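You operate a simulated robot arm through the tools that you are given. There is no shell and no other tool. Be economical: measure what you need, move in short steps, check, and stop when the job is done.

You run a simulated robot arm. Do the job below in one go: nothing can be reset, and whatever is moved stays where it is left.

TASK
Wind the hand drive to its end, read the ratio and put the matching tag in the holder.
Fine: release the black brake lever first; wind back to zero and set the brake again. Leave the other controls.

The check looks at the end state, three seconds after you hand in, the way a careful person would. Anything else that was tipped, shoved, dropped, spilled or broken makes it a failure.

THE ROBOT
A 6-joint arm with a two-finger parallel gripper, fixed in place. Base frame: the origin is at the foot of the arm, x ahead of it, y to its left, z up; the work surface is at about z = 70. Readings come in cm, degrees, newtons and seconds.
With the tool pointing down near the work surface it reaches from about 24 to 66 cm from the base axis. Its first joint turns from -66.0 to 66.0 degrees. Payload 2.9 kg.
Tool frame: the origin (TCP) lies between the finger pads and is the grasp point; the fingertips stand 3 cm ahead of it; z points along the fingers, y is the line along which they close. Largest opening 11 cm; finger width 2, thickness 1; the body of the gripper, 4.8 by 11.2 cm, starts 5.5 cm behind the TCP.
Orientation is told as [roll, pitch, yaw] about the base's x, y, z axes, in that order, counted from this pose: with the fingers straight down and closing along the base's y, the tool's x points along the base's -x, its y along +y and its z along -z.

THE INTERFACE
- The arm moves only by the tool nudge_tool. Its argument "rows" is a list of rows, each an object (a shift or turn left out is 0, a gripper value left out holds the last) with "linear": the shift along the tool's x, y, z in units of 30 mm (1.0 is 30 mm), a list of three; "angular": the turn, a rotation vector about the tool's x, y, z in units of 4 degrees (1.0 is 4 degrees), a list of three; "jaw": the closure, from 0 (fully open) to 1 (shut). In form: [{"linear": [x, y, z], "angular": [ax, ay, az], "jaw": jaw}, ...]. A call has 1 to 12 rows; each row shifts and turns the commanded pose from where the row before left it, along the tool's axes as they then stand. A call with a number of a shift or a turn outside -1 to 1 is refused whole. Each row takes 0.2 s and may step no farther than 5 cm and 8.6 degrees from the row before; otherwise, or with a gripper value out of range, the whole call is refused. A pose out of reach is approached as far as the arm can. The call stops where the force on the tool passes 40 N (or 10 N more than at its start, if that is more) or the arm is blocked; 0.2 s more then pass. The fingers move at their own pace (about 10.8 cm/s each) and stop on an object; they squeeze with about 28 N. The grip force told is the motor's: it shows also when the fingers shut on nothing. Time passes only in rows, and 0.2 s behind the last, so rows that do not move let the fingers close. The reply holds the time, the measured pose of the TCP, the force on the tool along the base axes, the opening and the grip force, in the units named above and with some noise, with the torque about the TCP (base axes, N m) and any sound that the robot's microphone picked up.
- Cameras (640 x 400 px; columns grow to the right, rows downward): "scene" is fixed at [9.63, 44.97, 140.47]; the picture's right is [-0.54, -0.84, 0.00], its down [-0.31, 0.20, -0.93] and it looks along [0.78, -0.51, -0.37] (base axes); focal length 256 px, centre (320, 200). "wrist" rides on the gripper at [7.2, 1.7, -10.3] in the tool frame; the picture's right is [-0.23, 0.97, 0.00], its down [-0.76, -0.18, -0.62] and it looks along [-0.61, -0.14, 0.78] (tool axes); focal length 222 px, centre (320, 200). There is no depth. A picture from a camera that has moved, and an enlarged one, comes with that camera's place and axes in the base frame and with its lens.
- get_image(camera): a new picture of that camera. The clock stands still meanwhile.
- enlarge(camera, box): a new picture of the part [left, top, right, bottom] of that camera's present view, enlarged. The clock stands still meanwhile.
- sign_off(): hands the job in; it is judged then, once.

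Work in short steps. Places have to be worked out from the pictures, the camera data and where the tool is seen: move nearer, look again, correct. Check each grasp and each placing, and mend what went wrong. You have 120 turns and 64 pictures in all, those below and enlarged ones among them. Open the gripper and draw the arm clear of the work before you hand the job in, unless the task says otherwise; then end with one line.

The tools are called after "Request:" as name(argument=value, ...) on one line, values as JSON. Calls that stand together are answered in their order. nudge_tool: Moves the arm, as the interface text tells. Its arguments: {"type":"object","properties":{"rows":{"type":"array","items":{"type":"object","properties":{"linear":{"type":"array","items":{"type":"number"}},"angular":{"type":"array","items":{"type":"number"}},"jaw":{"type":"number"}}}}},"required":["rows"]} The other tools are called the same way: get_image (camera) takes a picture; enlarge (camera, box) takes an enlarged picture of a part of a camera's view; sign_off () hands the job in.

At the start:

```text
time_s: 0.0
position: [31.99, 21.84, 129.5]
orientation: [0.1, -0.1, -0.2]
contact_force: [-0.4, -0.5, 0.3]
wrist_torque: [-0.01, 0.0, 0.02]
grip_width: 11.01
grip_force: 0.0
```

scene: 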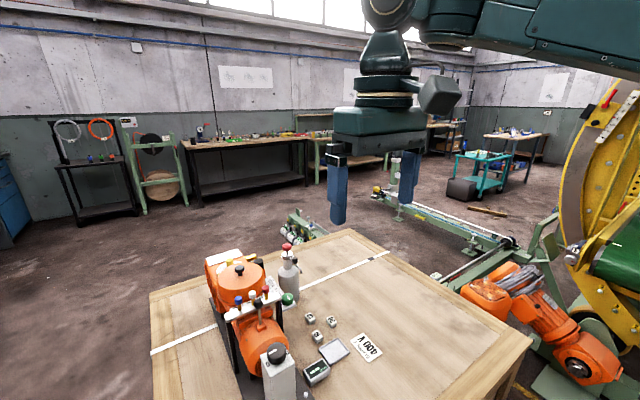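
wrist: 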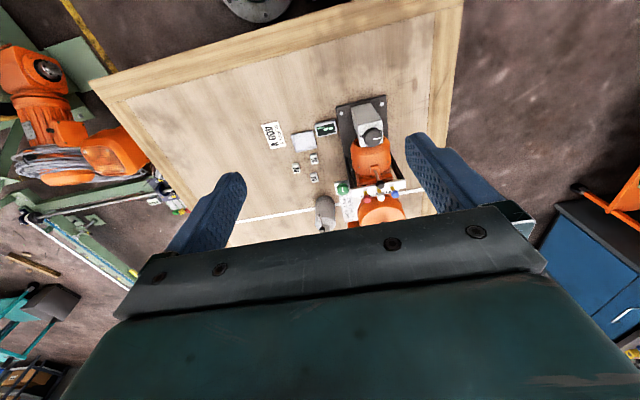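

The scene shows an orange gear unit with coloured knobs, tags and a holder. I enlarge both views to identify the parts.

Request:
enlarge(camera="scene", box=[190, 230, 400, 400])

Request:
enlarge(camera="wrist", box=[250, 80, 430, 240])

```text
2.35 times, centred on (295, 315) of scene
camera zoom: at [9.63, 44.97, 140.47], right [-0.54, -0.84, 0.0], down [-0.31, 0.2, -0.93], along [0.78, -0.51, -0.37], focal length 603 px, centre (379, -71)
```

zoom: 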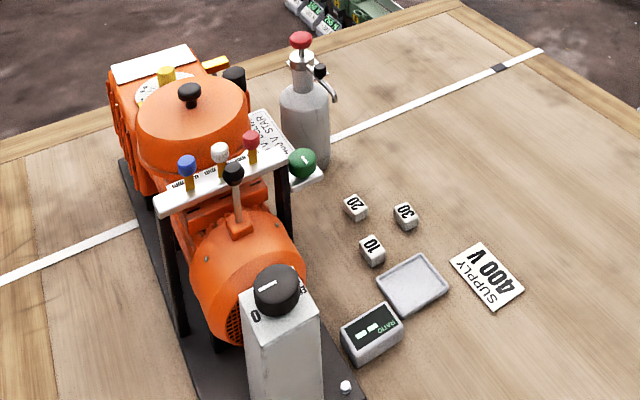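

```text
2.50 times, centred on (340, 160) of wrist
camera zoom: at [24.69, 23.65, 139.8], right [0.23, 0.97, 0.0], down [0.76, -0.18, 0.62], along [0.61, -0.14, -0.78], focal length 555 px, centre (270, 300)
```

zoom: 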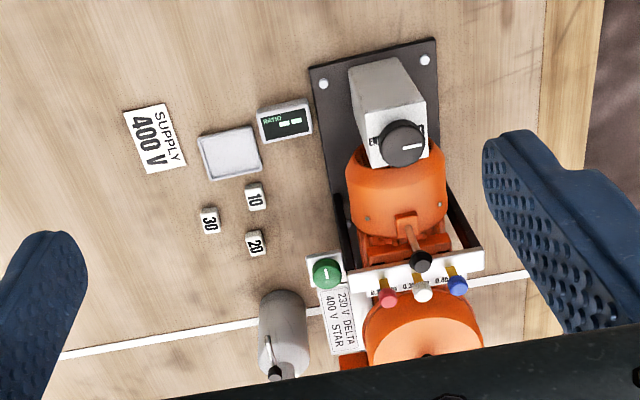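

The tags (10, 20, 30), a tray, the ratio display, the brake lever and an orange wheel on the gearbox are visible. I enlarge the gear area further.

Request:
enlarge(camera="scene", box=[195, 235, 325, 320])

Request:
enlarge(camera="scene", box=[250, 320, 380, 400])

Request:
enlarge(camera="wrist", box=[310, 150, 420, 235])

```text
4.71 times, centred on (260, 278) of scene
camera zoom: at [9.63, 44.97, 140.47], right [-0.54, -0.84, 0.0], down [-0.31, 0.2, -0.93], along [0.78, -0.51, -0.37], focal length 1205 px, centre (602, -165)
```

zoom: 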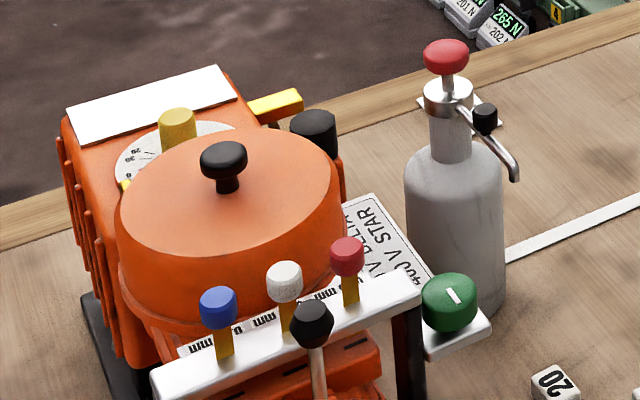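

```text
4.92 times, centred on (315, 360) of scene
camera zoom: at [9.63, 44.97, 140.47], right [-0.54, -0.84, 0.0], down [-0.31, 0.2, -0.93], along [0.78, -0.51, -0.37], focal length 1261 px, centre (345, -588)
```

zoom: 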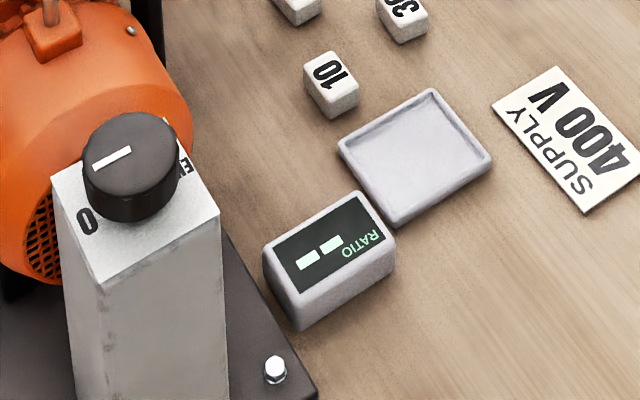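

```text
4.71 times, centred on (365, 192) of wrist
camera zoom: at [24.69, 23.65, 139.8], right [0.23, 0.97, 0.0], down [0.76, -0.18, 0.62], along [0.61, -0.14, -0.78], focal length 1045 px, centre (108, 235)
```

zoom: 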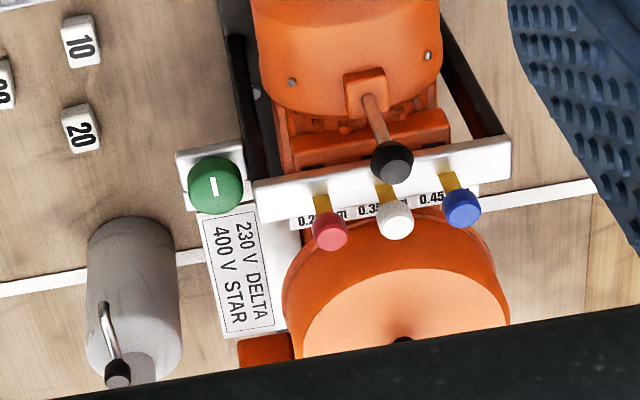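

The grey box near the motor's fan has a black knob with marks 0 and E: that should be the hand drive, at about (48.2, 31, 89). The black lever's ball is at about (58.2, 31, 94.7). I move closer to look.

Request:
nudge_tool(rows=[{"linear": [0, 0.6, 0.97]}, {"linear": [0, 0.6, 0.97]}, {"linear": [0, 0.6, 0.97]}, {"linear": [0, 0.6, 0.97]}, {"linear": [0, 0.6, 0.97]}, {"linear": [0, 0.6, 0.97]}, {"linear": [0, 0.6, 0.97]}])

Request:
get_image(camera="wrist")

```text
time_s: 1.6
position: [31.93, 34.43, 109.15]
orientation: [-0.1, 0.0, -0.1]
contact_force: [-0.1, 0.3, 0.1]
wrist_torque: [0.0, 0.0, 0.01]
grip_width: 11.0
grip_force: 0.0
```

```text
56 pictures are left
camera wrist: at [24.55, 36.12, 119.52], right [0.23, 0.97, 0.0], down [0.76, -0.18, 0.62], along [0.61, -0.14, -0.78], focal length 222 px, centre (320, 200)
```

wrist: 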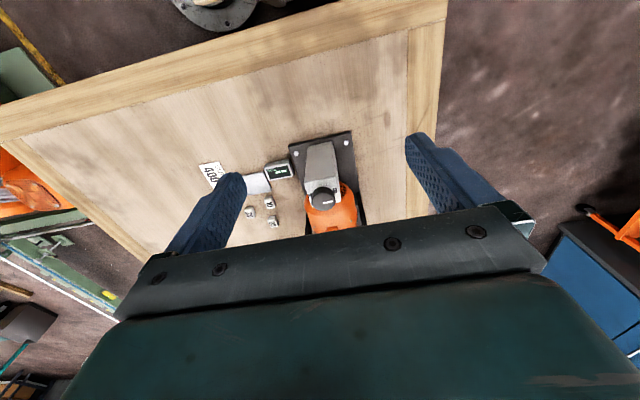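

Request:
enlarge(camera="wrist", box=[255, 130, 375, 232])

```text
3.92 times, centred on (315, 181) of wrist
camera zoom: at [24.55, 36.12, 119.52], right [0.23, 0.97, 0.0], down [0.76, -0.18, 0.62], along [0.61, -0.14, -0.78], focal length 871 px, centre (340, 274)
```

zoom: 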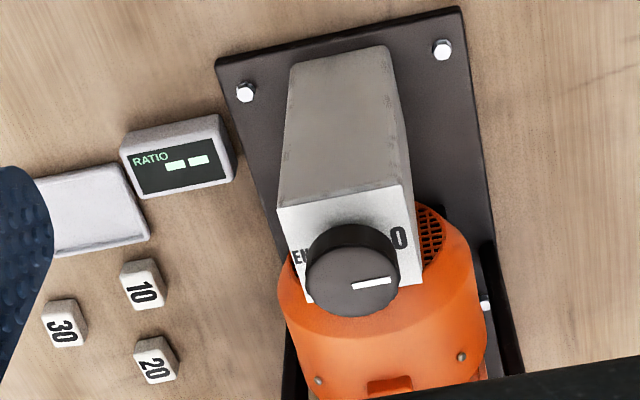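

The line on the drive knob points to 0 (+y side) and END is at the -y side. Now a closer look at the brake lever.

Request:
enlarge(camera="scene", box=[245, 285, 305, 325])

```text
10.00 times, centred on (275, 305) of scene
camera zoom: at [9.63, 44.97, 140.47], right [-0.54, -0.84, 0.0], down [-0.31, 0.2, -0.93], along [0.78, -0.51, -0.37], focal length 2561 px, centre (770, -850)
```

zoom: 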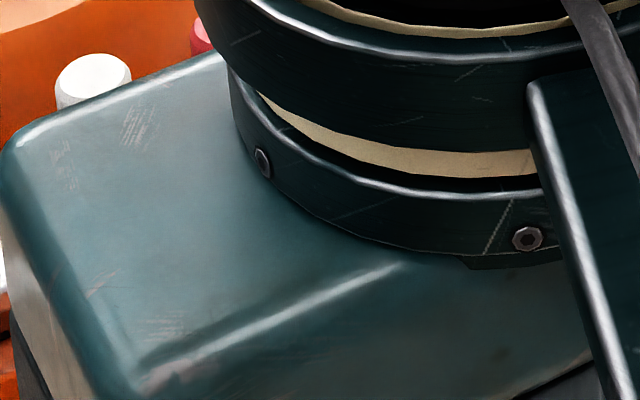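

The arm blocks that view; I move forward to see the lever with the wrist camera.

Request:
nudge_tool(rows=[{"linear": [-0.8, 0, 0]}, {"linear": [-0.8, 0, 0]}, {"linear": [-0.8, 0, 0]}, {"linear": [-0.8, 0, 0]}, {"linear": [-0.8, 0, 0]}])

Request:
enlarge(camera="wrist", box=[220, 110, 420, 235])

```text
time_s: 2.8
position: [44.14, 34.54, 109.19]
orientation: [0.0, 0.0, 0.0]
contact_force: [1.1, -0.2, -0.2]
wrist_torque: [0.01, 0.02, -0.02]
grip_width: 11.0
grip_force: 0.1
```

```text
3.20 times, centred on (320, 172) of wrist
camera zoom: at [36.81, 36.34, 119.51], right [0.23, 0.97, 0.0], down [0.76, -0.18, 0.62], along [0.61, -0.14, -0.78], focal length 711 px, centre (320, 288)
```

zoom: 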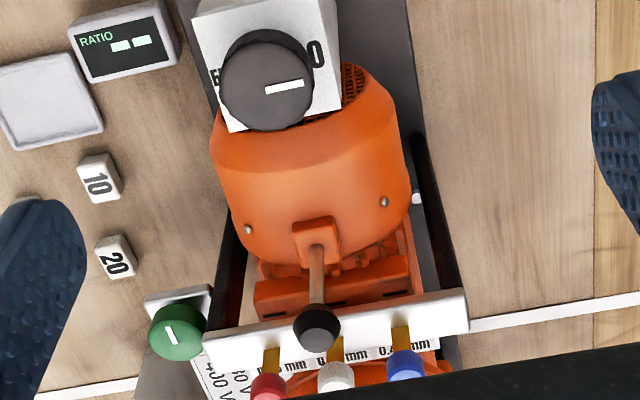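

Ball is about (58.5, 31.1, 94.4), the lever stands almost upright with the peg caps about 4 cm beyond. I go above the ball with jaws half-closed to check reach.

Request:
nudge_tool(rows=[{"linear": [-0.8, -0.19, 0.4], "jaw": 0.55}, {"linear": [-0.8, -0.19, 0.4]}, {"linear": [-0.8, -0.19, 0.4]}, {"linear": [-0.8, -0.19, 0.4]}, {"linear": [-0.8, -0.19, 0.4]}, {"linear": [-0.8, -0.19, 0.4]}])

Request:
get_image(camera="scene")

Request:
get_image(camera="wrist")

```text
time_s: 4.2
position: [58.31, 31.16, 102.04]
orientation: [0.1, -0.1, 0.0]
contact_force: [0.9, 0.0, -0.8]
wrist_torque: [-0.01, -0.02, -0.01]
grip_width: 4.96
grip_force: 0.1
```

```text
52 pictures are left
```

scene: 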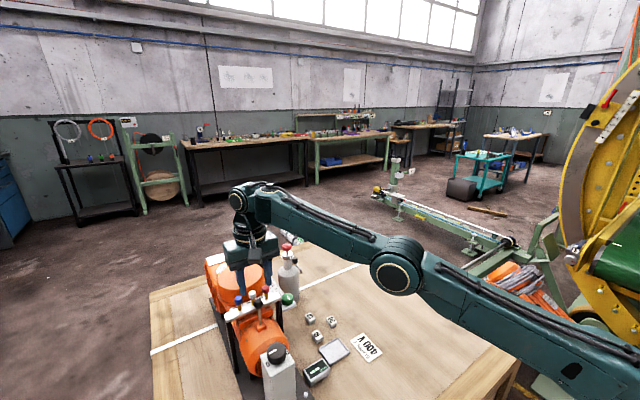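

```text
51 pictures are left
camera wrist: at [51.09, 32.92, 112.42], right [0.23, 0.97, 0.0], down [0.76, -0.18, 0.62], along [0.61, -0.14, -0.78], focal length 222 px, centre (320, 200)
```

wrist: 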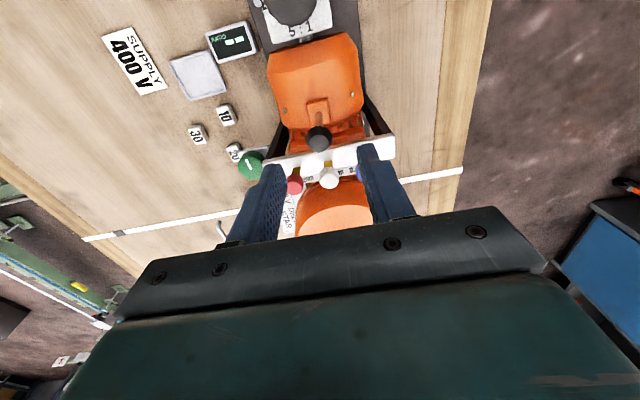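

There's also a "5:1" mark on the grey box. I enlarge both views to check alignment with the ball.

Request:
enlarge(camera="wrist", box=[240, 80, 400, 220])

Request:
enlarge(camera="scene", box=[200, 250, 310, 325])

Request:
enlarge(camera="wrist", box=[180, 0, 340, 100])

```text
2.86 times, centred on (320, 150) of wrist
camera zoom: at [51.09, 32.92, 112.42], right [0.23, 0.97, 0.0], down [0.76, -0.18, 0.62], along [0.61, -0.14, -0.78], focal length 635 px, centre (320, 343)
```

zoom: 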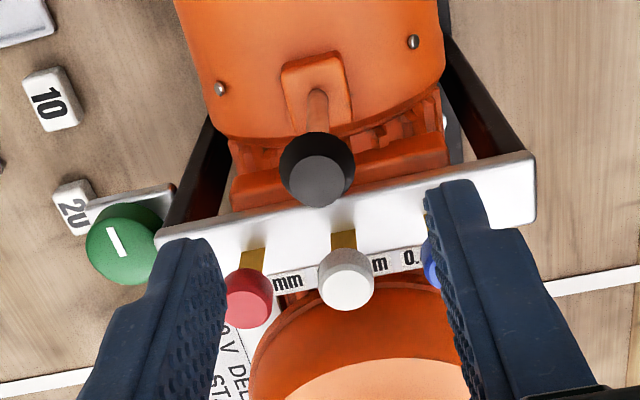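

```text
5.33 times, centred on (255, 288) of scene
camera zoom: at [9.63, 44.97, 140.47], right [-0.54, -0.84, 0.0], down [-0.31, 0.2, -0.93], along [0.78, -0.51, -0.37], focal length 1366 px, centre (667, -267)
```

zoom: 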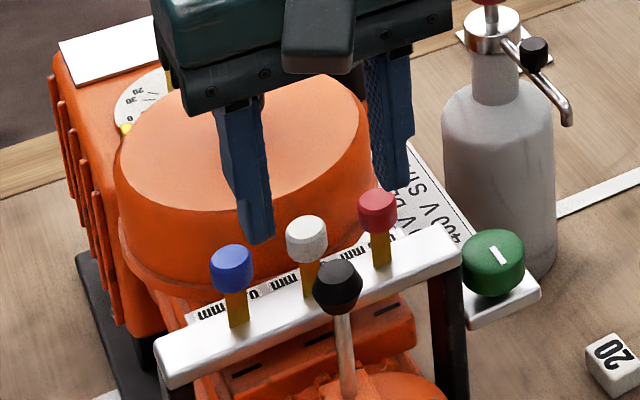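

```text
4.00 times, centred on (260, 50) of wrist
camera zoom: at [51.09, 32.92, 112.42], right [0.23, 0.97, 0.0], down [0.76, -0.18, 0.62], along [0.61, -0.14, -0.78], focal length 888 px, centre (560, 800)
```

zoom: 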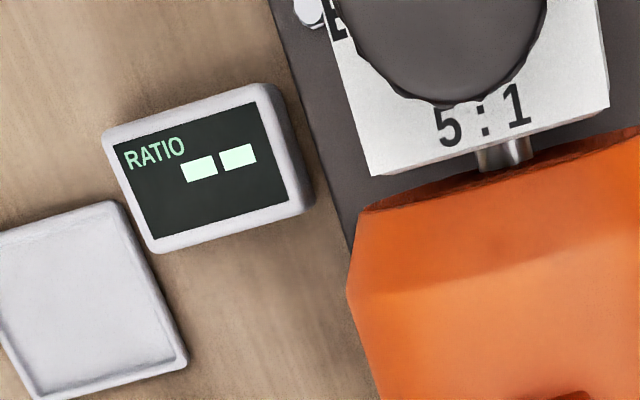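

The ball is centred under the jaws (about 58.6, 31.1, 94.4). I lower 7.4 cm around it and close.

Request:
nudge_tool(rows=[{"linear": [-0.03, 0, 0.6]}, {"linear": [-0.03, 0, 0.6]}, {"linear": [0, 0, 0.6]}, {"linear": [0, 0, 0.6]}, {"jaw": 1.0}, {}, {}])

Request:
get_image(camera="scene")

```text
time_s: 5.8
position: [58.54, 31.02, 94.69]
orientation: [0.1, 0.0, -0.1]
contact_force: [-3.0, -13.4, 1.9]
wrist_torque: [-0.04, 0.08, 0.01]
grip_width: 2.19
grip_force: 44.8
```

```text
47 pictures are left
```

scene: 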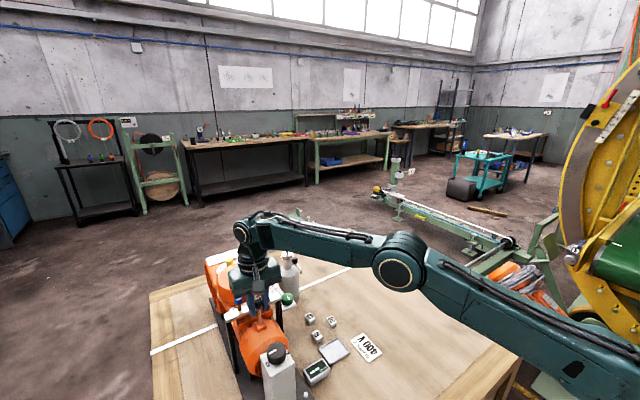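

The ball is gripped (2.2 cm). I pull gently toward -x and watch the force.

Request:
nudge_tool(rows=[{"linear": [0.1, -0.03, 0]}, {"linear": [0.1, -0.03, 0]}, {"linear": [0.1, 0, 0]}])

```text
time_s: 6.6
position: [57.82, 31.08, 94.78]
orientation: [0.1, -0.2, 0.0]
contact_force: [17.0, 2.5, -2.9]
wrist_torque: [0.05, -1.14, -0.02]
grip_width: 2.19
grip_force: 45.5
```

Request:
nudge_tool(rows=[{"linear": [0.1, 0, 0]}, {"linear": [0.1, 0, 0]}, {}])

```text
time_s: 7.4
position: [57.29, 30.96, 94.72]
orientation: [0.0, -0.2, -0.1]
contact_force: [16.0, 1.7, -0.4]
wrist_torque: [-0.01, -1.14, 0.01]
grip_width: 2.16
grip_force: 45.5
```

The force stays constant at ~16 N while moving, as for a lever with friction. I continue along an arc.

Request:
nudge_tool(rows=[{"linear": [0.12, 0, 0.02]}, {"linear": [0.12, 0, 0.03]}, {"linear": [0.12, 0, 0.04]}, {}])

Request:
enlarge(camera="scene", box=[205, 270, 305, 345])

```text
time_s: 8.4
position: [56.15, 31.01, 94.55]
orientation: [0.2, -0.4, 0.2]
contact_force: [14.4, 7.5, 6.3]
wrist_torque: [0.04, -1.13, 0.12]
grip_width: 2.18
grip_force: 45.2
```

```text
5.33 times, centred on (255, 308) of scene
camera zoom: at [9.65, 44.98, 140.46], right [-0.54, -0.84, 0.0], down [-0.31, 0.2, -0.93], along [0.78, -0.51, -0.37], focal length 1366 px, centre (667, -373)
```

zoom: 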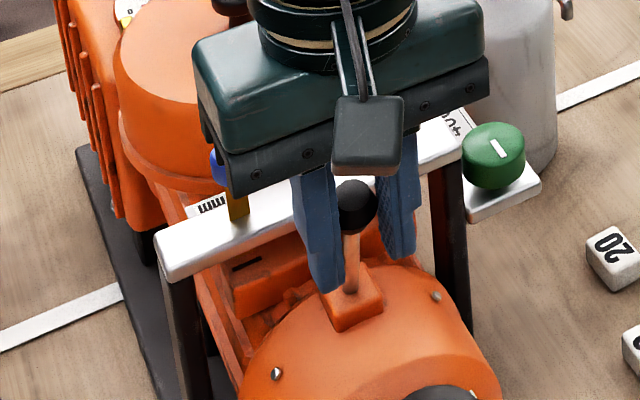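

The lever follows (ball now at x≈56). Continue until a stop is felt.

Request:
nudge_tool(rows=[{"linear": [0.12, 0, 0.03]}, {"linear": [0.12, 0, 0.04]}, {"linear": [0.12, 0, 0.05]}, {"linear": [0.12, 0, 0.06]}, {}])

```text
time_s: 9.6
position: [54.45, 30.84, 93.75]
orientation: [0.0, 0.0, 0.0]
contact_force: [-0.1, 0.1, 0.0]
wrist_torque: [-0.02, -0.01, -0.01]
grip_width: 0.01
grip_force: 37.7
```

The ball slipped out (jaws shut empty). I look at where the lever is now.

Request:
enlarge(camera="scene", box=[205, 270, 305, 345])

```text
5.33 times, centred on (255, 308) of scene
camera zoom: at [9.63, 44.97, 140.47], right [-0.54, -0.84, 0.0], down [-0.31, 0.2, -0.93], along [0.78, -0.51, -0.37], focal length 1366 px, centre (667, -373)
```

zoom: 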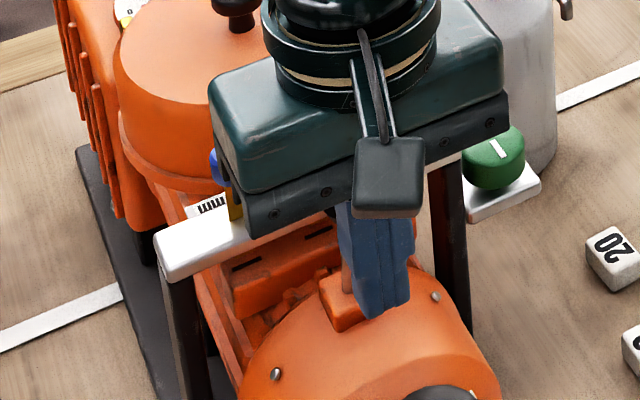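

I raise the tool straight up to see the lever.

Request:
nudge_tool(rows=[{"linear": [0.2, 0, -0.7]}, {"linear": [0.2, 0, -0.8]}, {"linear": [0.2, 0, -0.8]}, {"linear": [0.2, 0, -0.8], "jaw": 0.5}, {"linear": [0.2, 0, -0.8]}])

Request:
enlarge(camera="scene", box=[205, 270, 305, 345])

Request:
enlarge(camera="wrist", box=[240, 80, 400, 220])

```text
time_s: 10.8
position: [51.57, 30.87, 105.6]
orientation: [0.0, -0.1, -0.1]
contact_force: [0.7, 0.1, -0.9]
wrist_torque: [-0.01, -0.02, -0.01]
grip_width: 5.5
grip_force: 0.0
```

```text
5.33 times, centred on (255, 308) of scene
camera zoom: at [9.63, 44.97, 140.47], right [-0.54, -0.84, 0.0], down [-0.31, 0.2, -0.93], along [0.78, -0.51, -0.37], focal length 1366 px, centre (667, -373)
```

zoom: 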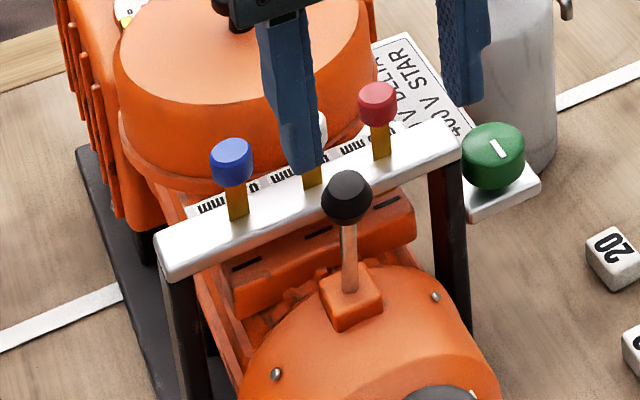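

```text
2.86 times, centred on (320, 150) of wrist
camera zoom: at [44.18, 32.72, 115.96], right [0.23, 0.97, 0.0], down [0.76, -0.18, 0.62], along [0.61, -0.14, -0.78], focal length 635 px, centre (320, 343)
```

zoom: 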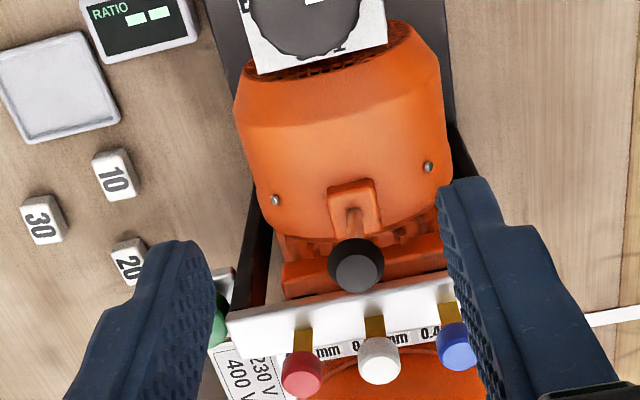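

The ball sits at x≈57.4 now, only partly moved. A grasp with the fingers closing along x will hold it positively, so I yaw the tool 90°.

Request:
nudge_tool(rows=[{"angular": [0, 0, -1]}, {"angular": [0, 0, -1]}, {"angular": [0, 0, -1]}, {"angular": [0, 0, -1]}, {"angular": [0, 0, -1]}, {"angular": [0, 0, -1]}, {"angular": [0, 0, -1]}, {"angular": [0, 0, -1]}, {"angular": [0, 0, -1]}, {"angular": [0, 0, -1]}, {"angular": [0, 0, -1]}, {"angular": [0, 0, -1], "jaw": 0.6}])

Request:
nudge_tool(rows=[{"angular": [0, 0, -1]}, {"angular": [0, 0, -1]}, {"angular": [0, 0, -1]}, {"angular": [0, 0, -1]}, {"angular": [0, 0, -1]}, {"angular": [0, 0, -1]}, {"angular": [0, 0, -1]}, {"angular": [0, 0, -1]}, {"angular": [0, 0, -1]}, {"angular": [0, 0, -1]}, {"angular": [0, 0, -0.5]}])

```text
time_s: 13.4
position: [51.73, 30.86, 105.65]
orientation: [-0.1, -0.1, 48.1]
contact_force: [-0.8, -0.2, -0.8]
wrist_torque: [0.01, 0.01, 0.02]
grip_width: 4.39
grip_force: 0.1
```

```text
time_s: 15.8
position: [51.58, 30.88, 105.75]
orientation: [-0.2, 0.0, 90.1]
contact_force: [0.4, -0.6, 0.6]
wrist_torque: [-0.01, -0.04, 0.02]
grip_width: 4.41
grip_force: 0.0
```

Yaw is 90°. Now tool y is base −x; I move above the ball (56.9, 31.1, 103).

Request:
nudge_tool(rows=[{"linear": [-0.03, -0.59, 0.3]}, {"linear": [-0.03, -0.59, 0.3]}, {"linear": [-0.02, -0.59, 0.3]}])

Request:
get_image(camera="wrist")

Request:
enlarge(camera="scene", box=[205, 250, 305, 325])

```text
time_s: 16.6
position: [57.0, 31.01, 102.99]
orientation: [-0.1, 0.0, 90.1]
contact_force: [0.2, -0.1, 0.0]
wrist_torque: [-0.02, 0.01, -0.01]
grip_width: 4.42
grip_force: 0.1
```

```text
42 pictures are left
camera wrist: at [55.27, 23.92, 113.33], right [-0.97, 0.23, 0.0], down [0.18, 0.76, 0.62], along [0.14, 0.61, -0.78], focal length 222 px, centre (320, 200)
```

wrist: 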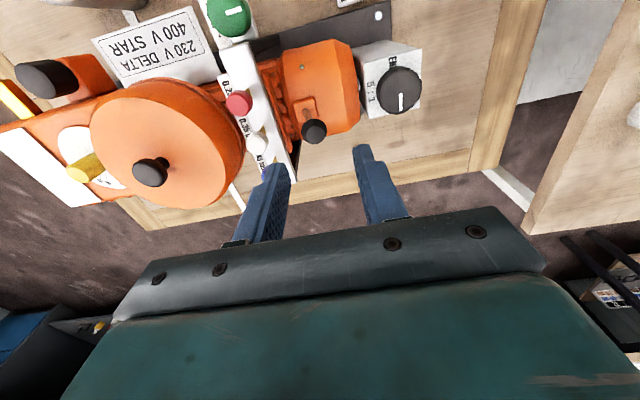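

```text
5.33 times, centred on (255, 288) of scene
camera zoom: at [9.63, 44.97, 140.47], right [-0.54, -0.84, 0.0], down [-0.31, 0.2, -0.93], along [0.78, -0.51, -0.37], focal length 1366 px, centre (667, -267)
```

zoom: 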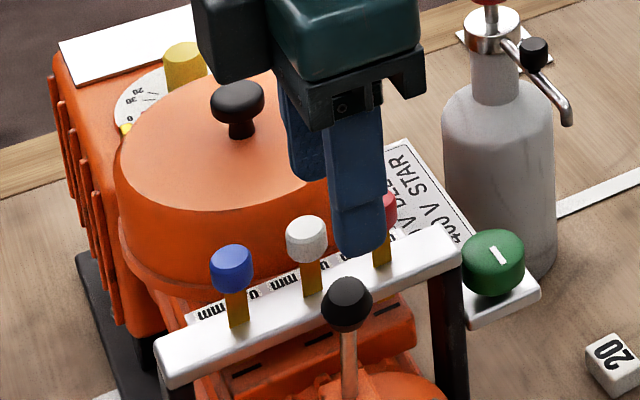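

Ball at (57.4, 31.0); jaws span x 54.8–59.2 and peg at 62.5, so I lower and close along x.

Request:
nudge_tool(rows=[{"linear": [0, -0.06, 0.5]}, {"linear": [0, 0, 0.7]}, {"linear": [0, 0, 0.7]}, {"linear": [0, 0, 0.85]}, {"jaw": 1.0}, {}])

```text
time_s: 18.0
position: [57.14, 31.24, 94.65]
orientation: [0.0, 0.0, 90.0]
contact_force: [-0.9, -1.9, -1.5]
wrist_torque: [0.41, 0.09, -0.01]
grip_width: 2.12
grip_force: 45.2
```

Gripped (2.1 cm). I pull toward −x again.

Request:
nudge_tool(rows=[{"linear": [0, 0.12, 0]}, {"linear": [0, 0.12, 0.02]}, {"linear": [0, 0.12, 0.02]}, {"linear": [0, 0.12, 0.03]}, {}])

```text
time_s: 19.2
position: [55.87, 31.12, 94.67]
orientation: [-0.6, -0.3, 89.8]
contact_force: [27.6, -4.4, 0.5]
wrist_torque: [0.12, -1.87, 0.06]
grip_width: 2.45
grip_force: 44.6
```

Request:
nudge_tool(rows=[{"linear": [0, 0.1, 0.02]}, {"linear": [0, 0.1, 0.02]}, {}])

Request:
enlarge(camera="scene", box=[205, 270, 305, 345])

```text
time_s: 19.7
position: [56.06, 31.14, 94.91]
orientation: [-1.8, -0.9, 89.4]
contact_force: [21.9, 0.6, 2.9]
wrist_torque: [0.27, -1.63, 0.03]
grip_width: 2.14
grip_force: 45.6
stopped in row 2: the force on the tool passed its limit at 42 N (the readings are from after the stop); the commanded pose is now the measured one
```

```text
5.33 times, centred on (255, 308) of scene
camera zoom: at [9.67, 44.97, 140.46], right [-0.54, -0.84, 0.0], down [-0.31, 0.2, -0.93], along [0.78, -0.51, -0.37], focal length 1366 px, centre (667, -373)
```

zoom: 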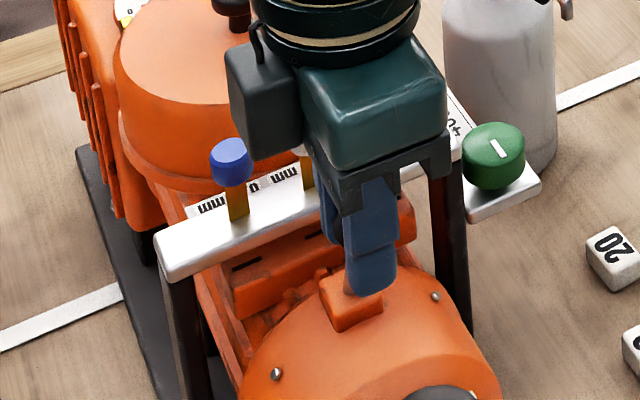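

Torque and force together put the resistance line ~7 cm below the ball: the hinge itself is free, but my non-rotating grip fights it. I now swing the tool about the hinge, tilting as I pull.

Request:
nudge_tool(rows=[{"linear": [0, 0.0, 0], "angular": [1, 0, 0]}, {"linear": [0, 0.05, 0], "angular": [1, 0, 0]}, {"linear": [0, 0.1, 0], "angular": [1, 0, 0]}, {}])

```text
time_s: 20.7
position: [55.27, 31.03, 94.52]
orientation: [-13.2, -0.5, 89.6]
contact_force: [22.6, 1.9, -1.5]
wrist_torque: [-0.11, 0.07, -0.02]
grip_width: 2.1
grip_force: 45.0
```

Request:
nudge_tool(rows=[{"linear": [0, 0.14, 0], "angular": [1, 0, 0]}, {"linear": [0, 0.14, 0], "angular": [1, 0, 0]}, {}])

```text
time_s: 21.1
position: [55.42, 31.24, 94.66]
orientation: [-17.0, -0.7, 89.4]
contact_force: [14.0, 4.8, -4.3]
wrist_torque: [-0.35, 0.09, -0.13]
grip_width: 2.13
grip_force: 45.2
stopped in row 2: the force on the tool passed its limit at 44 N (the readings are from after the stop); the commanded pose is now the measured one
```

A firm stop near x≈55.4. I open the jaws slightly and see where the lever stays.

Request:
nudge_tool(rows=[{"jaw": 0.6}, {}, {}])

Request:
enlarge(camera="wrist", box=[240, 80, 400, 220])

Request:
enlarge(camera="scene", box=[205, 270, 305, 345])

```text
time_s: 21.9
position: [55.18, 31.02, 94.53]
orientation: [-16.9, -0.7, 89.4]
contact_force: [0.2, -0.1, 0.1]
wrist_torque: [-0.01, -0.01, 0.02]
grip_width: 4.39
grip_force: 0.2
```

```text
2.86 times, centred on (320, 150) of wrist
camera zoom: at [50.47, 23.87, 103.92], right [-0.93, 0.24, -0.28], down [0.0, 0.75, 0.66], along [0.37, 0.61, -0.7], focal length 635 px, centre (320, 343)
```

zoom: 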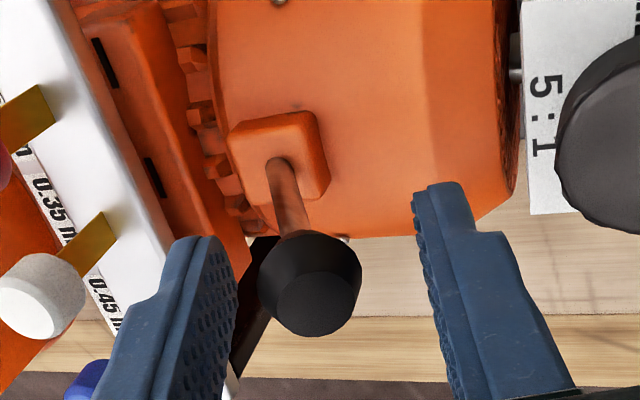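

```text
5.33 times, centred on (255, 308) of scene
camera zoom: at [9.63, 44.97, 140.47], right [-0.54, -0.84, 0.0], down [-0.31, 0.2, -0.93], along [0.78, -0.51, -0.37], focal length 1366 px, centre (667, -373)
```

zoom: 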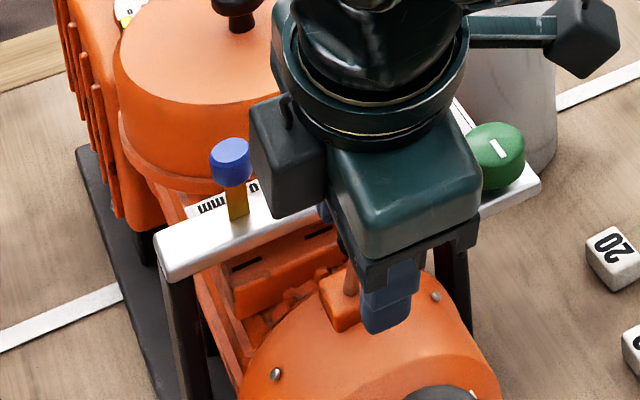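

The lever stays tilted by ~24° against its stop, so it is released. I raise off along the tool axis and level out.

Request:
nudge_tool(rows=[{"linear": [0, 0, -0.7]}, {"linear": [0, 0, -0.9]}, {"linear": [0, 0, -0.9]}, {"linear": [0, 0, -0.9], "angular": [-0.9, 0, 0]}, {"linear": [0, 0.3, 0], "angular": [-0.9, 0, 0]}, {"linear": [0, 0.3, 0], "angular": [-0.9, 0, 0], "jaw": 0.3}, {"linear": [0, 0.3, 0], "angular": [-0.9, 0, 0]}, {"linear": [0, 0.3, 0], "angular": [-0.65, 0, 0]}])

Request:
get_image(camera="wrist")

Request:
enlarge(camera="scene", box=[225, 290, 335, 400])

```text
time_s: 23.7
position: [48.81, 31.09, 103.83]
orientation: [0.1, -0.7, 89.4]
contact_force: [0.5, 0.6, 0.6]
wrist_torque: [0.0, -0.03, 0.0]
grip_width: 7.69
grip_force: 0.1
```

```text
37 pictures are left
camera wrist: at [46.99, 23.82, 114.17], right [-0.97, 0.24, 0.0], down [0.19, 0.75, 0.63], along [0.15, 0.61, -0.78], focal length 222 px, centre (320, 200)
```

wrist: 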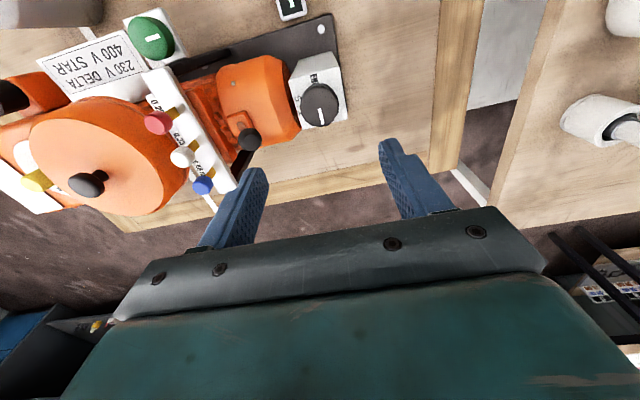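

```text
3.64 times, centred on (280, 345) of scene
camera zoom: at [9.63, 44.97, 140.47], right [-0.54, -0.84, 0.0], down [-0.31, 0.2, -0.93], along [0.78, -0.51, -0.37], focal length 931 px, centre (466, -327)
```

zoom: 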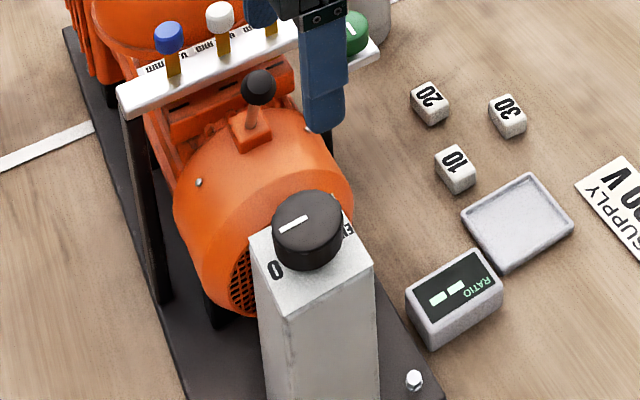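

Request:
enlarge(camera="wrist", box=[210, 40, 370, 160])

```text
3.33 times, centred on (290, 100) of wrist
camera zoom: at [46.99, 23.82, 114.17], right [-0.97, 0.24, 0.0], down [0.19, 0.75, 0.63], along [0.15, 0.61, -0.78], focal length 740 px, centre (420, 533)
```

zoom: 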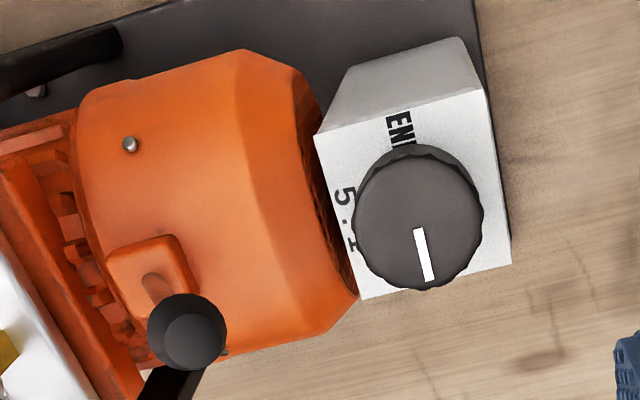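

Knob top is about (48.6, 30.8, 89), pointer at 0. I lower to just around the knob with jaws at 5.5 cm, checking forces.

Request:
nudge_tool(rows=[{"linear": [0.04, 0.04, 0.8], "jaw": 0.5}, {"linear": [0.04, 0.03, 0.8]}, {"linear": [0, 0, 0.8]}, {"linear": [0, 0, 0.8]}, {"linear": [0, 0, 0.6]}])

Request:
enlarge(camera="scene", box=[225, 290, 335, 400])

```text
time_s: 24.9
position: [48.55, 30.8, 92.32]
orientation: [0.0, -0.7, 89.3]
contact_force: [0.1, -0.1, 0.1]
wrist_torque: [0.02, -0.01, -0.01]
grip_width: 5.51
grip_force: 0.1
```

```text
3.64 times, centred on (280, 345) of scene
camera zoom: at [9.63, 44.97, 140.47], right [-0.54, -0.84, 0.0], down [-0.31, 0.2, -0.93], along [0.78, -0.51, -0.37], focal length 931 px, centre (466, -327)
```

zoom: 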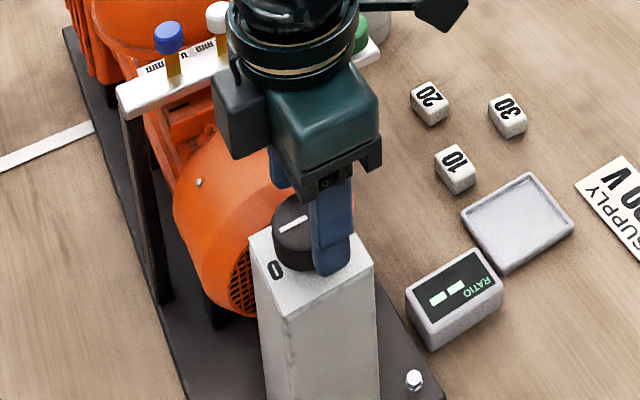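

Request:
nudge_tool(rows=[{"linear": [0, 0, 0.2]}, {"linear": [0, 0, 0.2]}, {"jaw": 1.0}, {}, {}])

Request:
enlarge(camera="scene", box=[225, 290, 335, 400])

```text
time_s: 26.1
position: [48.82, 30.83, 91.18]
orientation: [-0.3, -0.7, 89.2]
contact_force: [30.5, -0.4, -7.1]
wrist_torque: [-0.09, -0.27, 0.02]
grip_width: 4.17
grip_force: 44.9
```

```text
3.64 times, centred on (280, 345) of scene
camera zoom: at [9.72, 44.98, 140.46], right [-0.54, -0.84, 0.0], down [-0.31, 0.2, -0.93], along [0.78, -0.51, -0.37], focal length 931 px, centre (466, -327)
```

zoom: 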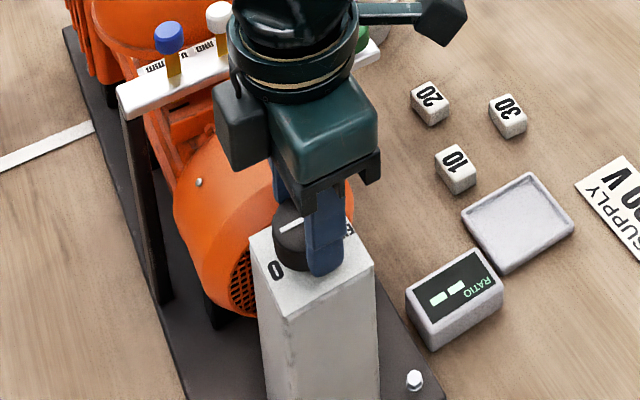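

Gripped, but off-centre (30 N in +x). I shift +x to relieve it.

Request:
nudge_tool(rows=[{"linear": [0, -0.1, 0]}, {}])

```text
time_s: 26.7
position: [48.79, 31.06, 91.23]
orientation: [0.0, -0.7, 89.5]
contact_force: [16.9, -0.6, -8.3]
wrist_torque: [0.97, -0.64, -0.01]
grip_width: 4.19
grip_force: 44.9
```

Request:
nudge_tool(rows=[{"linear": [0, -0.12, 0.02]}, {}])

```text
time_s: 27.3
position: [48.86, 30.94, 91.21]
orientation: [0.4, -0.4, 89.7]
contact_force: [-20.5, -5.9, 13.5]
wrist_torque: [0.03, 0.73, -0.04]
grip_width: 4.17
grip_force: 44.9
```

Request:
nudge_tool(rows=[{"linear": [0, 0.06, -0.01]}, {"angular": [0, 0, 1]}, {"angular": [0, 0, 1]}, {}])

```text
time_s: 28.3
position: [48.88, 30.88, 91.23]
orientation: [0.1, -0.6, 81.5]
contact_force: [-18.8, 5.5, 10.4]
wrist_torque: [-1.01, 0.59, 0.01]
grip_width: 4.16
grip_force: 45.3
```

The tool turned 8° clockwise with no torque; I check that the knob followed.

Request:
nudge_tool(rows=[{"angular": [0, 0, 1]}, {"angular": [0, 0, 1]}, {"angular": [0, 0, 1]}, {"angular": [0, 0, 1]}, {"angular": [0, 0, 1]}, {}])

Request:
enlarge(camera="scene", box=[225, 310, 345, 400])

```text
time_s: 29.7
position: [48.94, 31.04, 91.34]
orientation: [0.3, -0.5, 61.5]
contact_force: [-24.3, 7.6, 2.1]
wrist_torque: [0.26, 0.12, -0.04]
grip_width: 4.15
grip_force: 45.1
```

```text
4.44 times, centred on (285, 355) of scene
camera zoom: at [9.56, 44.99, 140.47], right [-0.54, -0.84, 0.0], down [-0.31, 0.2, -0.93], along [0.78, -0.51, -0.37], focal length 1138 px, centre (476, -489)
```

zoom: 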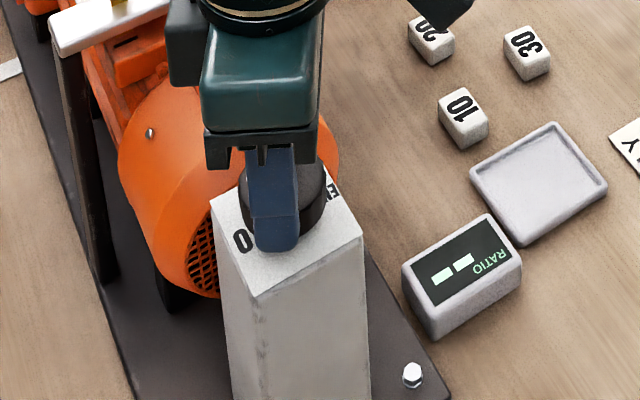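

Request:
nudge_tool(rows=[{"linear": [0.05, 0.05, 0], "angular": [0, 0, 1]}, {"angular": [0, 0, 1]}, {"angular": [0, 0, 1]}, {"angular": [0, 0, 1]}, {"angular": [0, 0, 1]}, {"angular": [0, 0, 1]}, {"angular": [0, 0, 1]}, {"angular": [0, 0, 1]}, {"angular": [0, 0, 1]}, {"angular": [0, 0, 1]}, {}])

Request:
enlarge(camera="scene", box=[225, 310, 345, 400])

```text
time_s: 32.1
position: [48.86, 31.01, 91.24]
orientation: [0.7, -0.3, 21.4]
contact_force: [0.9, 20.6, -6.1]
wrist_torque: [0.59, -1.15, -0.01]
grip_width: 4.15
grip_force: 45.3
```

```text
4.44 times, centred on (285, 355) of scene
camera zoom: at [9.64, 45.03, 140.45], right [-0.54, -0.84, 0.0], down [-0.31, 0.2, -0.93], along [0.78, -0.51, -0.37], focal length 1138 px, centre (476, -489)
```

zoom: 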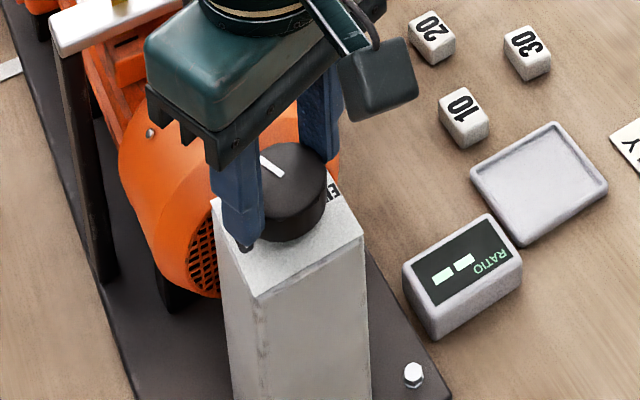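

The pointer has turned clockwise with the tool by ~68°. I continue.

Request:
nudge_tool(rows=[{"linear": [-0.02, 0.06, 0], "angular": [0, 0, 1]}, {"angular": [0, 0, 1]}, {"angular": [0, 0, 1]}, {"angular": [0, 0, 1]}, {"angular": [0, 0, 1]}, {"angular": [0, 0, 1]}, {"angular": [0, 0, 1]}, {"angular": [0, 0, 1]}, {"angular": [0, 0, 1]}, {"angular": [0, 0, 1]}, {"angular": [0, 0, 1]}, {"angular": [0, 0, 1]}])

Request:
nudge_tool(rows=[{"angular": [0, 0, 1]}, {"angular": [0, 0, 1]}, {"angular": [0, 0, 1]}, {"angular": [0, 0, 1]}, {"angular": [0, 0, 1]}, {"angular": [0, 0, 1]}, {"angular": [0, 0, 1]}, {"angular": [0, 0, 1]}, {"angular": [0, 0, 1]}, {"angular": [0, 0, 1]}])

Request:
enlarge(camera="scene", box=[225, 310, 345, 400])

```text
time_s: 34.7
position: [48.74, 31.02, 91.25]
orientation: [0.5, 0.4, -26.7]
contact_force: [6.9, -8.9, -5.8]
wrist_torque: [-0.74, -1.21, 0.02]
grip_width: 4.14
grip_force: 45.1
```

```text
time_s: 36.9
position: [48.73, 30.88, 91.16]
orientation: [0.4, 0.6, -66.7]
contact_force: [10.4, -10.9, -2.2]
wrist_torque: [-1.51, -0.4, -0.01]
grip_width: 4.14
grip_force: 44.5
```

```text
4.44 times, centred on (285, 355) of scene
camera zoom: at [9.66, 44.95, 140.47], right [-0.54, -0.84, 0.0], down [-0.31, 0.2, -0.93], along [0.78, -0.51, -0.37], focal length 1138 px, centre (476, -489)
```

zoom: 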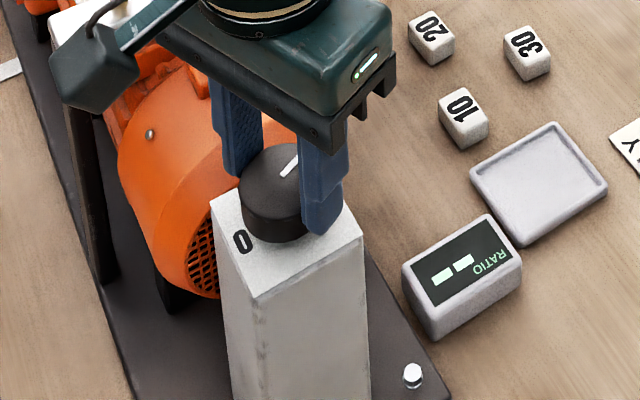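

The pointer is now near 156°. A bit more to END.

Request:
nudge_tool(rows=[{"angular": [0, 0, 1]}, {"angular": [0, 0, 1]}, {"angular": [0, 0, 1]}, {"angular": [0, 0, 1]}, {"angular": [0, 0, 1]}, {"angular": [0, 0, 1]}, {"angular": [0, 0, 0.5]}, {}])

Request:
enlarge(camera="scene", box=[225, 310, 345, 400])

```text
time_s: 38.7
position: [48.77, 31.04, 91.14]
orientation: [0.0, 0.7, -92.7]
contact_force: [16.1, -9.7, -2.4]
wrist_torque: [-0.82, -0.34, 0.76]
grip_width: 4.16
grip_force: 45.3
```

```text
4.44 times, centred on (285, 355) of scene
camera zoom: at [9.67, 44.95, 140.47], right [-0.54, -0.84, 0.0], down [-0.31, 0.2, -0.93], along [0.78, -0.51, -0.37], focal length 1138 px, centre (476, -489)
```

zoom: 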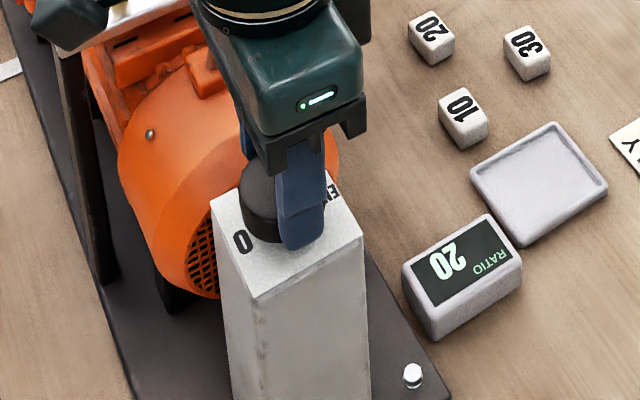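

Display reads 20 and the stop torque is felt. I check the display and the output dial on the gearbox.

Request:
enlarge(camera="scene", box=[195, 240, 275, 290])

Request:
enlarge(camera="scene", box=[295, 350, 345, 390])

```text
8.00 times, centred on (235, 265) of scene
camera zoom: at [9.67, 44.95, 140.47], right [-0.54, -0.84, 0.0], down [-0.31, 0.2, -0.93], along [0.78, -0.51, -0.37], focal length 2049 px, centre (1000, -320)
```

zoom: 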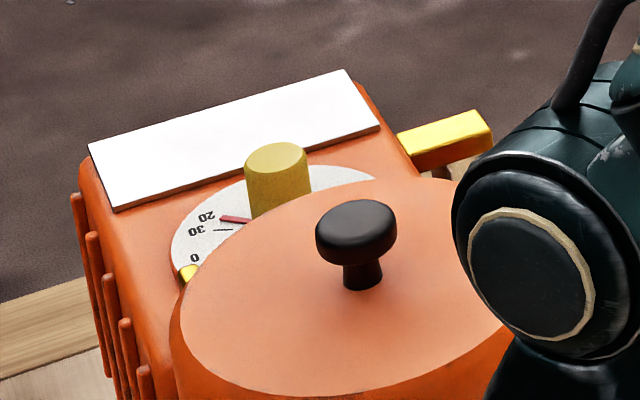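

```text
10.00 times, centred on (320, 370) of scene
camera zoom: at [9.67, 44.95, 140.47], right [-0.54, -0.84, 0.0], down [-0.31, 0.2, -0.93], along [0.78, -0.51, -0.37], focal length 2561 px, centre (320, -1500)
```

zoom: 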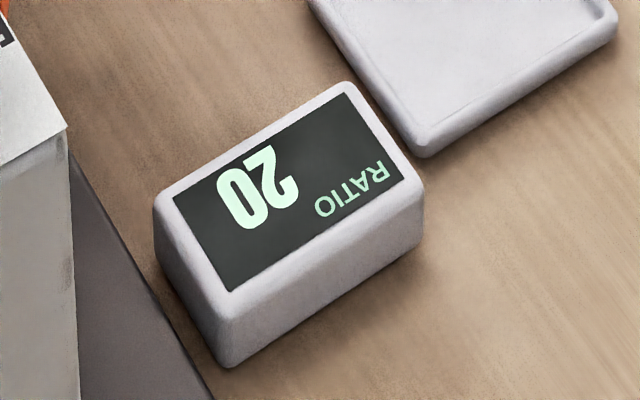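

Both display and dial agree on 20. Now I wind back counter-clockwise to zero.

Request:
nudge_tool(rows=[{"angular": [0, 0, -1]}, {"angular": [0, 0, -1]}, {"angular": [0, 0, -1]}, {"angular": [0, 0, -1]}, {"angular": [0, 0, -1]}, {"angular": [0, 0, -1]}, {"angular": [0, 0, -1]}, {"angular": [0, 0, -1]}, {"angular": [0, 0, -1]}, {"angular": [0, 0, -1]}, {"angular": [0, 0, -1]}, {"angular": [0, 0, -1]}])

Request:
nudge_tool(rows=[{"angular": [0, 0, -1]}, {"angular": [0, 0, -1]}, {"angular": [0, 0, -1]}, {"angular": [0, 0, -1]}, {"angular": [0, 0, -1]}, {"angular": [0, 0, -1]}, {"angular": [0, 0, -1]}, {"angular": [0, 0, -1]}, {"angular": [0, 0, -1]}, {"angular": [0, 0, -1]}, {"angular": [0, 0, -1]}, {"angular": [0, 0, -1]}])

Request:
nudge_tool(rows=[{"angular": [0, 0, -1]}, {"angular": [0, 0, -1]}, {"angular": [0, 0, -1]}, {"angular": [0, 0, -1]}, {"angular": [0, 0, -1]}, {"angular": [0, 0, -1]}, {"angular": [0, 0, -1]}, {"angular": [0, 0, -1]}, {"angular": [0, 0, -1]}, {"angular": [0, 0, -1]}, {"angular": [0, 0, -1]}, {"angular": [0, 0, -1]}])

Request:
nudge_tool(rows=[{"angular": [0, 0, -1]}, {"angular": [0, 0, -1]}, {"angular": [0, 0, -1]}, {"angular": [0, 0, -1]}, {"angular": [0, 0, -1]}, {"angular": [0, 0, -1]}, {"angular": [0, 0, -1]}, {"angular": [0, 0, -1]}, {"angular": [0, 0, -1]}, {}])

```text
time_s: 41.3
position: [48.69, 31.03, 91.23]
orientation: [0.4, 0.5, -44.5]
contact_force: [6.6, -5.8, 7.4]
wrist_torque: [0.22, 0.81, -0.02]
grip_width: 4.14
grip_force: 44.8
```

```text
time_s: 43.9
position: [48.69, 30.95, 91.21]
orientation: [0.6, 0.2, 3.5]
contact_force: [-5.6, -16.4, 15.7]
wrist_torque: [-1.01, 0.91, -0.01]
grip_width: 4.16
grip_force: 45.3
```

```text
time_s: 46.5
position: [48.68, 31.01, 91.22]
orientation: [0.3, -0.3, 51.3]
contact_force: [0.0, -22.1, 6.2]
wrist_torque: [-1.51, 0.51, -0.01]
grip_width: 4.17
grip_force: 44.5
```

```text
time_s: 48.7
position: [48.85, 30.98, 91.29]
orientation: [0.2, -0.5, 87.3]
contact_force: [3.3, -24.0, -0.1]
wrist_torque: [-0.81, 0.2, -0.01]
grip_width: 4.18
grip_force: 45.3
```

Request:
nudge_tool(rows=[{"angular": [0, 0, -0.4]}, {"angular": [0, 0, -0.4]}, {}])

```text
time_s: 49.5
position: [48.69, 30.98, 91.18]
orientation: [0.0, -0.7, 90.5]
contact_force: [4.3, -21.5, -4.3]
wrist_torque: [-0.71, -0.27, -0.31]
grip_width: 4.15
grip_force: 45.2
```

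Request:
nudge_tool(rows=[{"angular": [0, 0, -0.4]}, {}])

```text
time_s: 50.1
position: [48.8, 30.98, 91.2]
orientation: [0.0, -0.6, 92.0]
contact_force: [5.4, -18.7, -7.7]
wrist_torque: [-0.3, -0.38, -0.79]
grip_width: 4.18
grip_force: 45.6
```

Stop torque felt: at zero. I relax the twist, open and rise, then look.

Request:
nudge_tool(rows=[{"angular": [0, 0, 0.3]}, {"jaw": 0.5}, {}, {"linear": [0, 0, -0.6]}, {"linear": [0, 0, -0.8]}, {"linear": [0, 0, -0.9]}, {"linear": [0, 0, -0.9]}, {"linear": [0, 0, -0.9]}])

Request:
enlarge(camera="scene", box=[225, 290, 335, 400])

Request:
enlarge(camera="wrist", box=[210, 40, 370, 160])

```text
time_s: 51.9
position: [48.77, 30.91, 103.61]
orientation: [0.1, -0.7, 91.0]
contact_force: [-0.2, -0.3, 0.0]
wrist_torque: [0.0, -0.01, 0.02]
grip_width: 5.49
grip_force: 0.0
```

```text
3.64 times, centred on (280, 345) of scene
camera zoom: at [9.63, 44.97, 140.47], right [-0.54, -0.84, 0.0], down [-0.31, 0.2, -0.93], along [0.78, -0.51, -0.37], focal length 931 px, centre (466, -327)
```

zoom: 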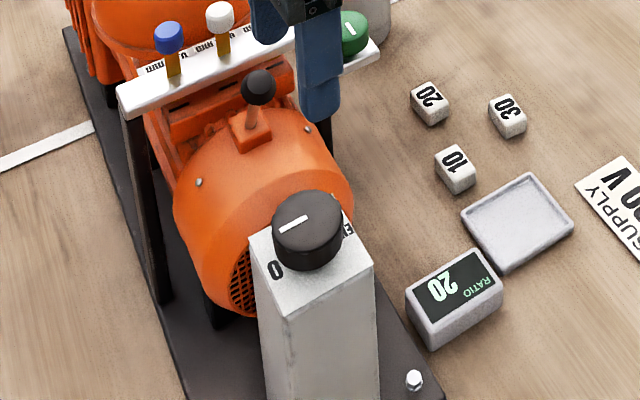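

```text
3.33 times, centred on (290, 100) of wrist
camera zoom: at [47.16, 23.66, 113.84], right [-0.98, 0.21, 0.0], down [0.16, 0.76, 0.63], along [0.13, 0.62, -0.78], focal length 740 px, centre (420, 533)
```

zoom: 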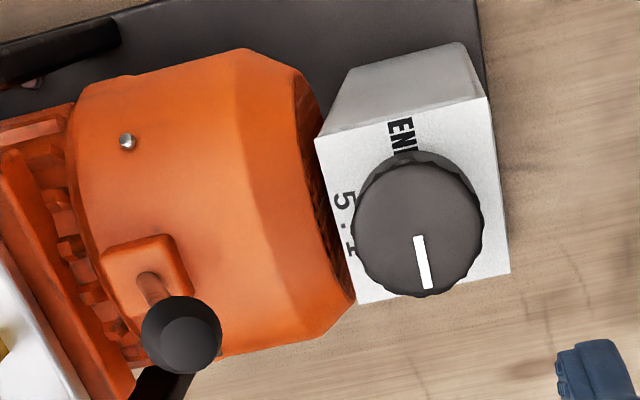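

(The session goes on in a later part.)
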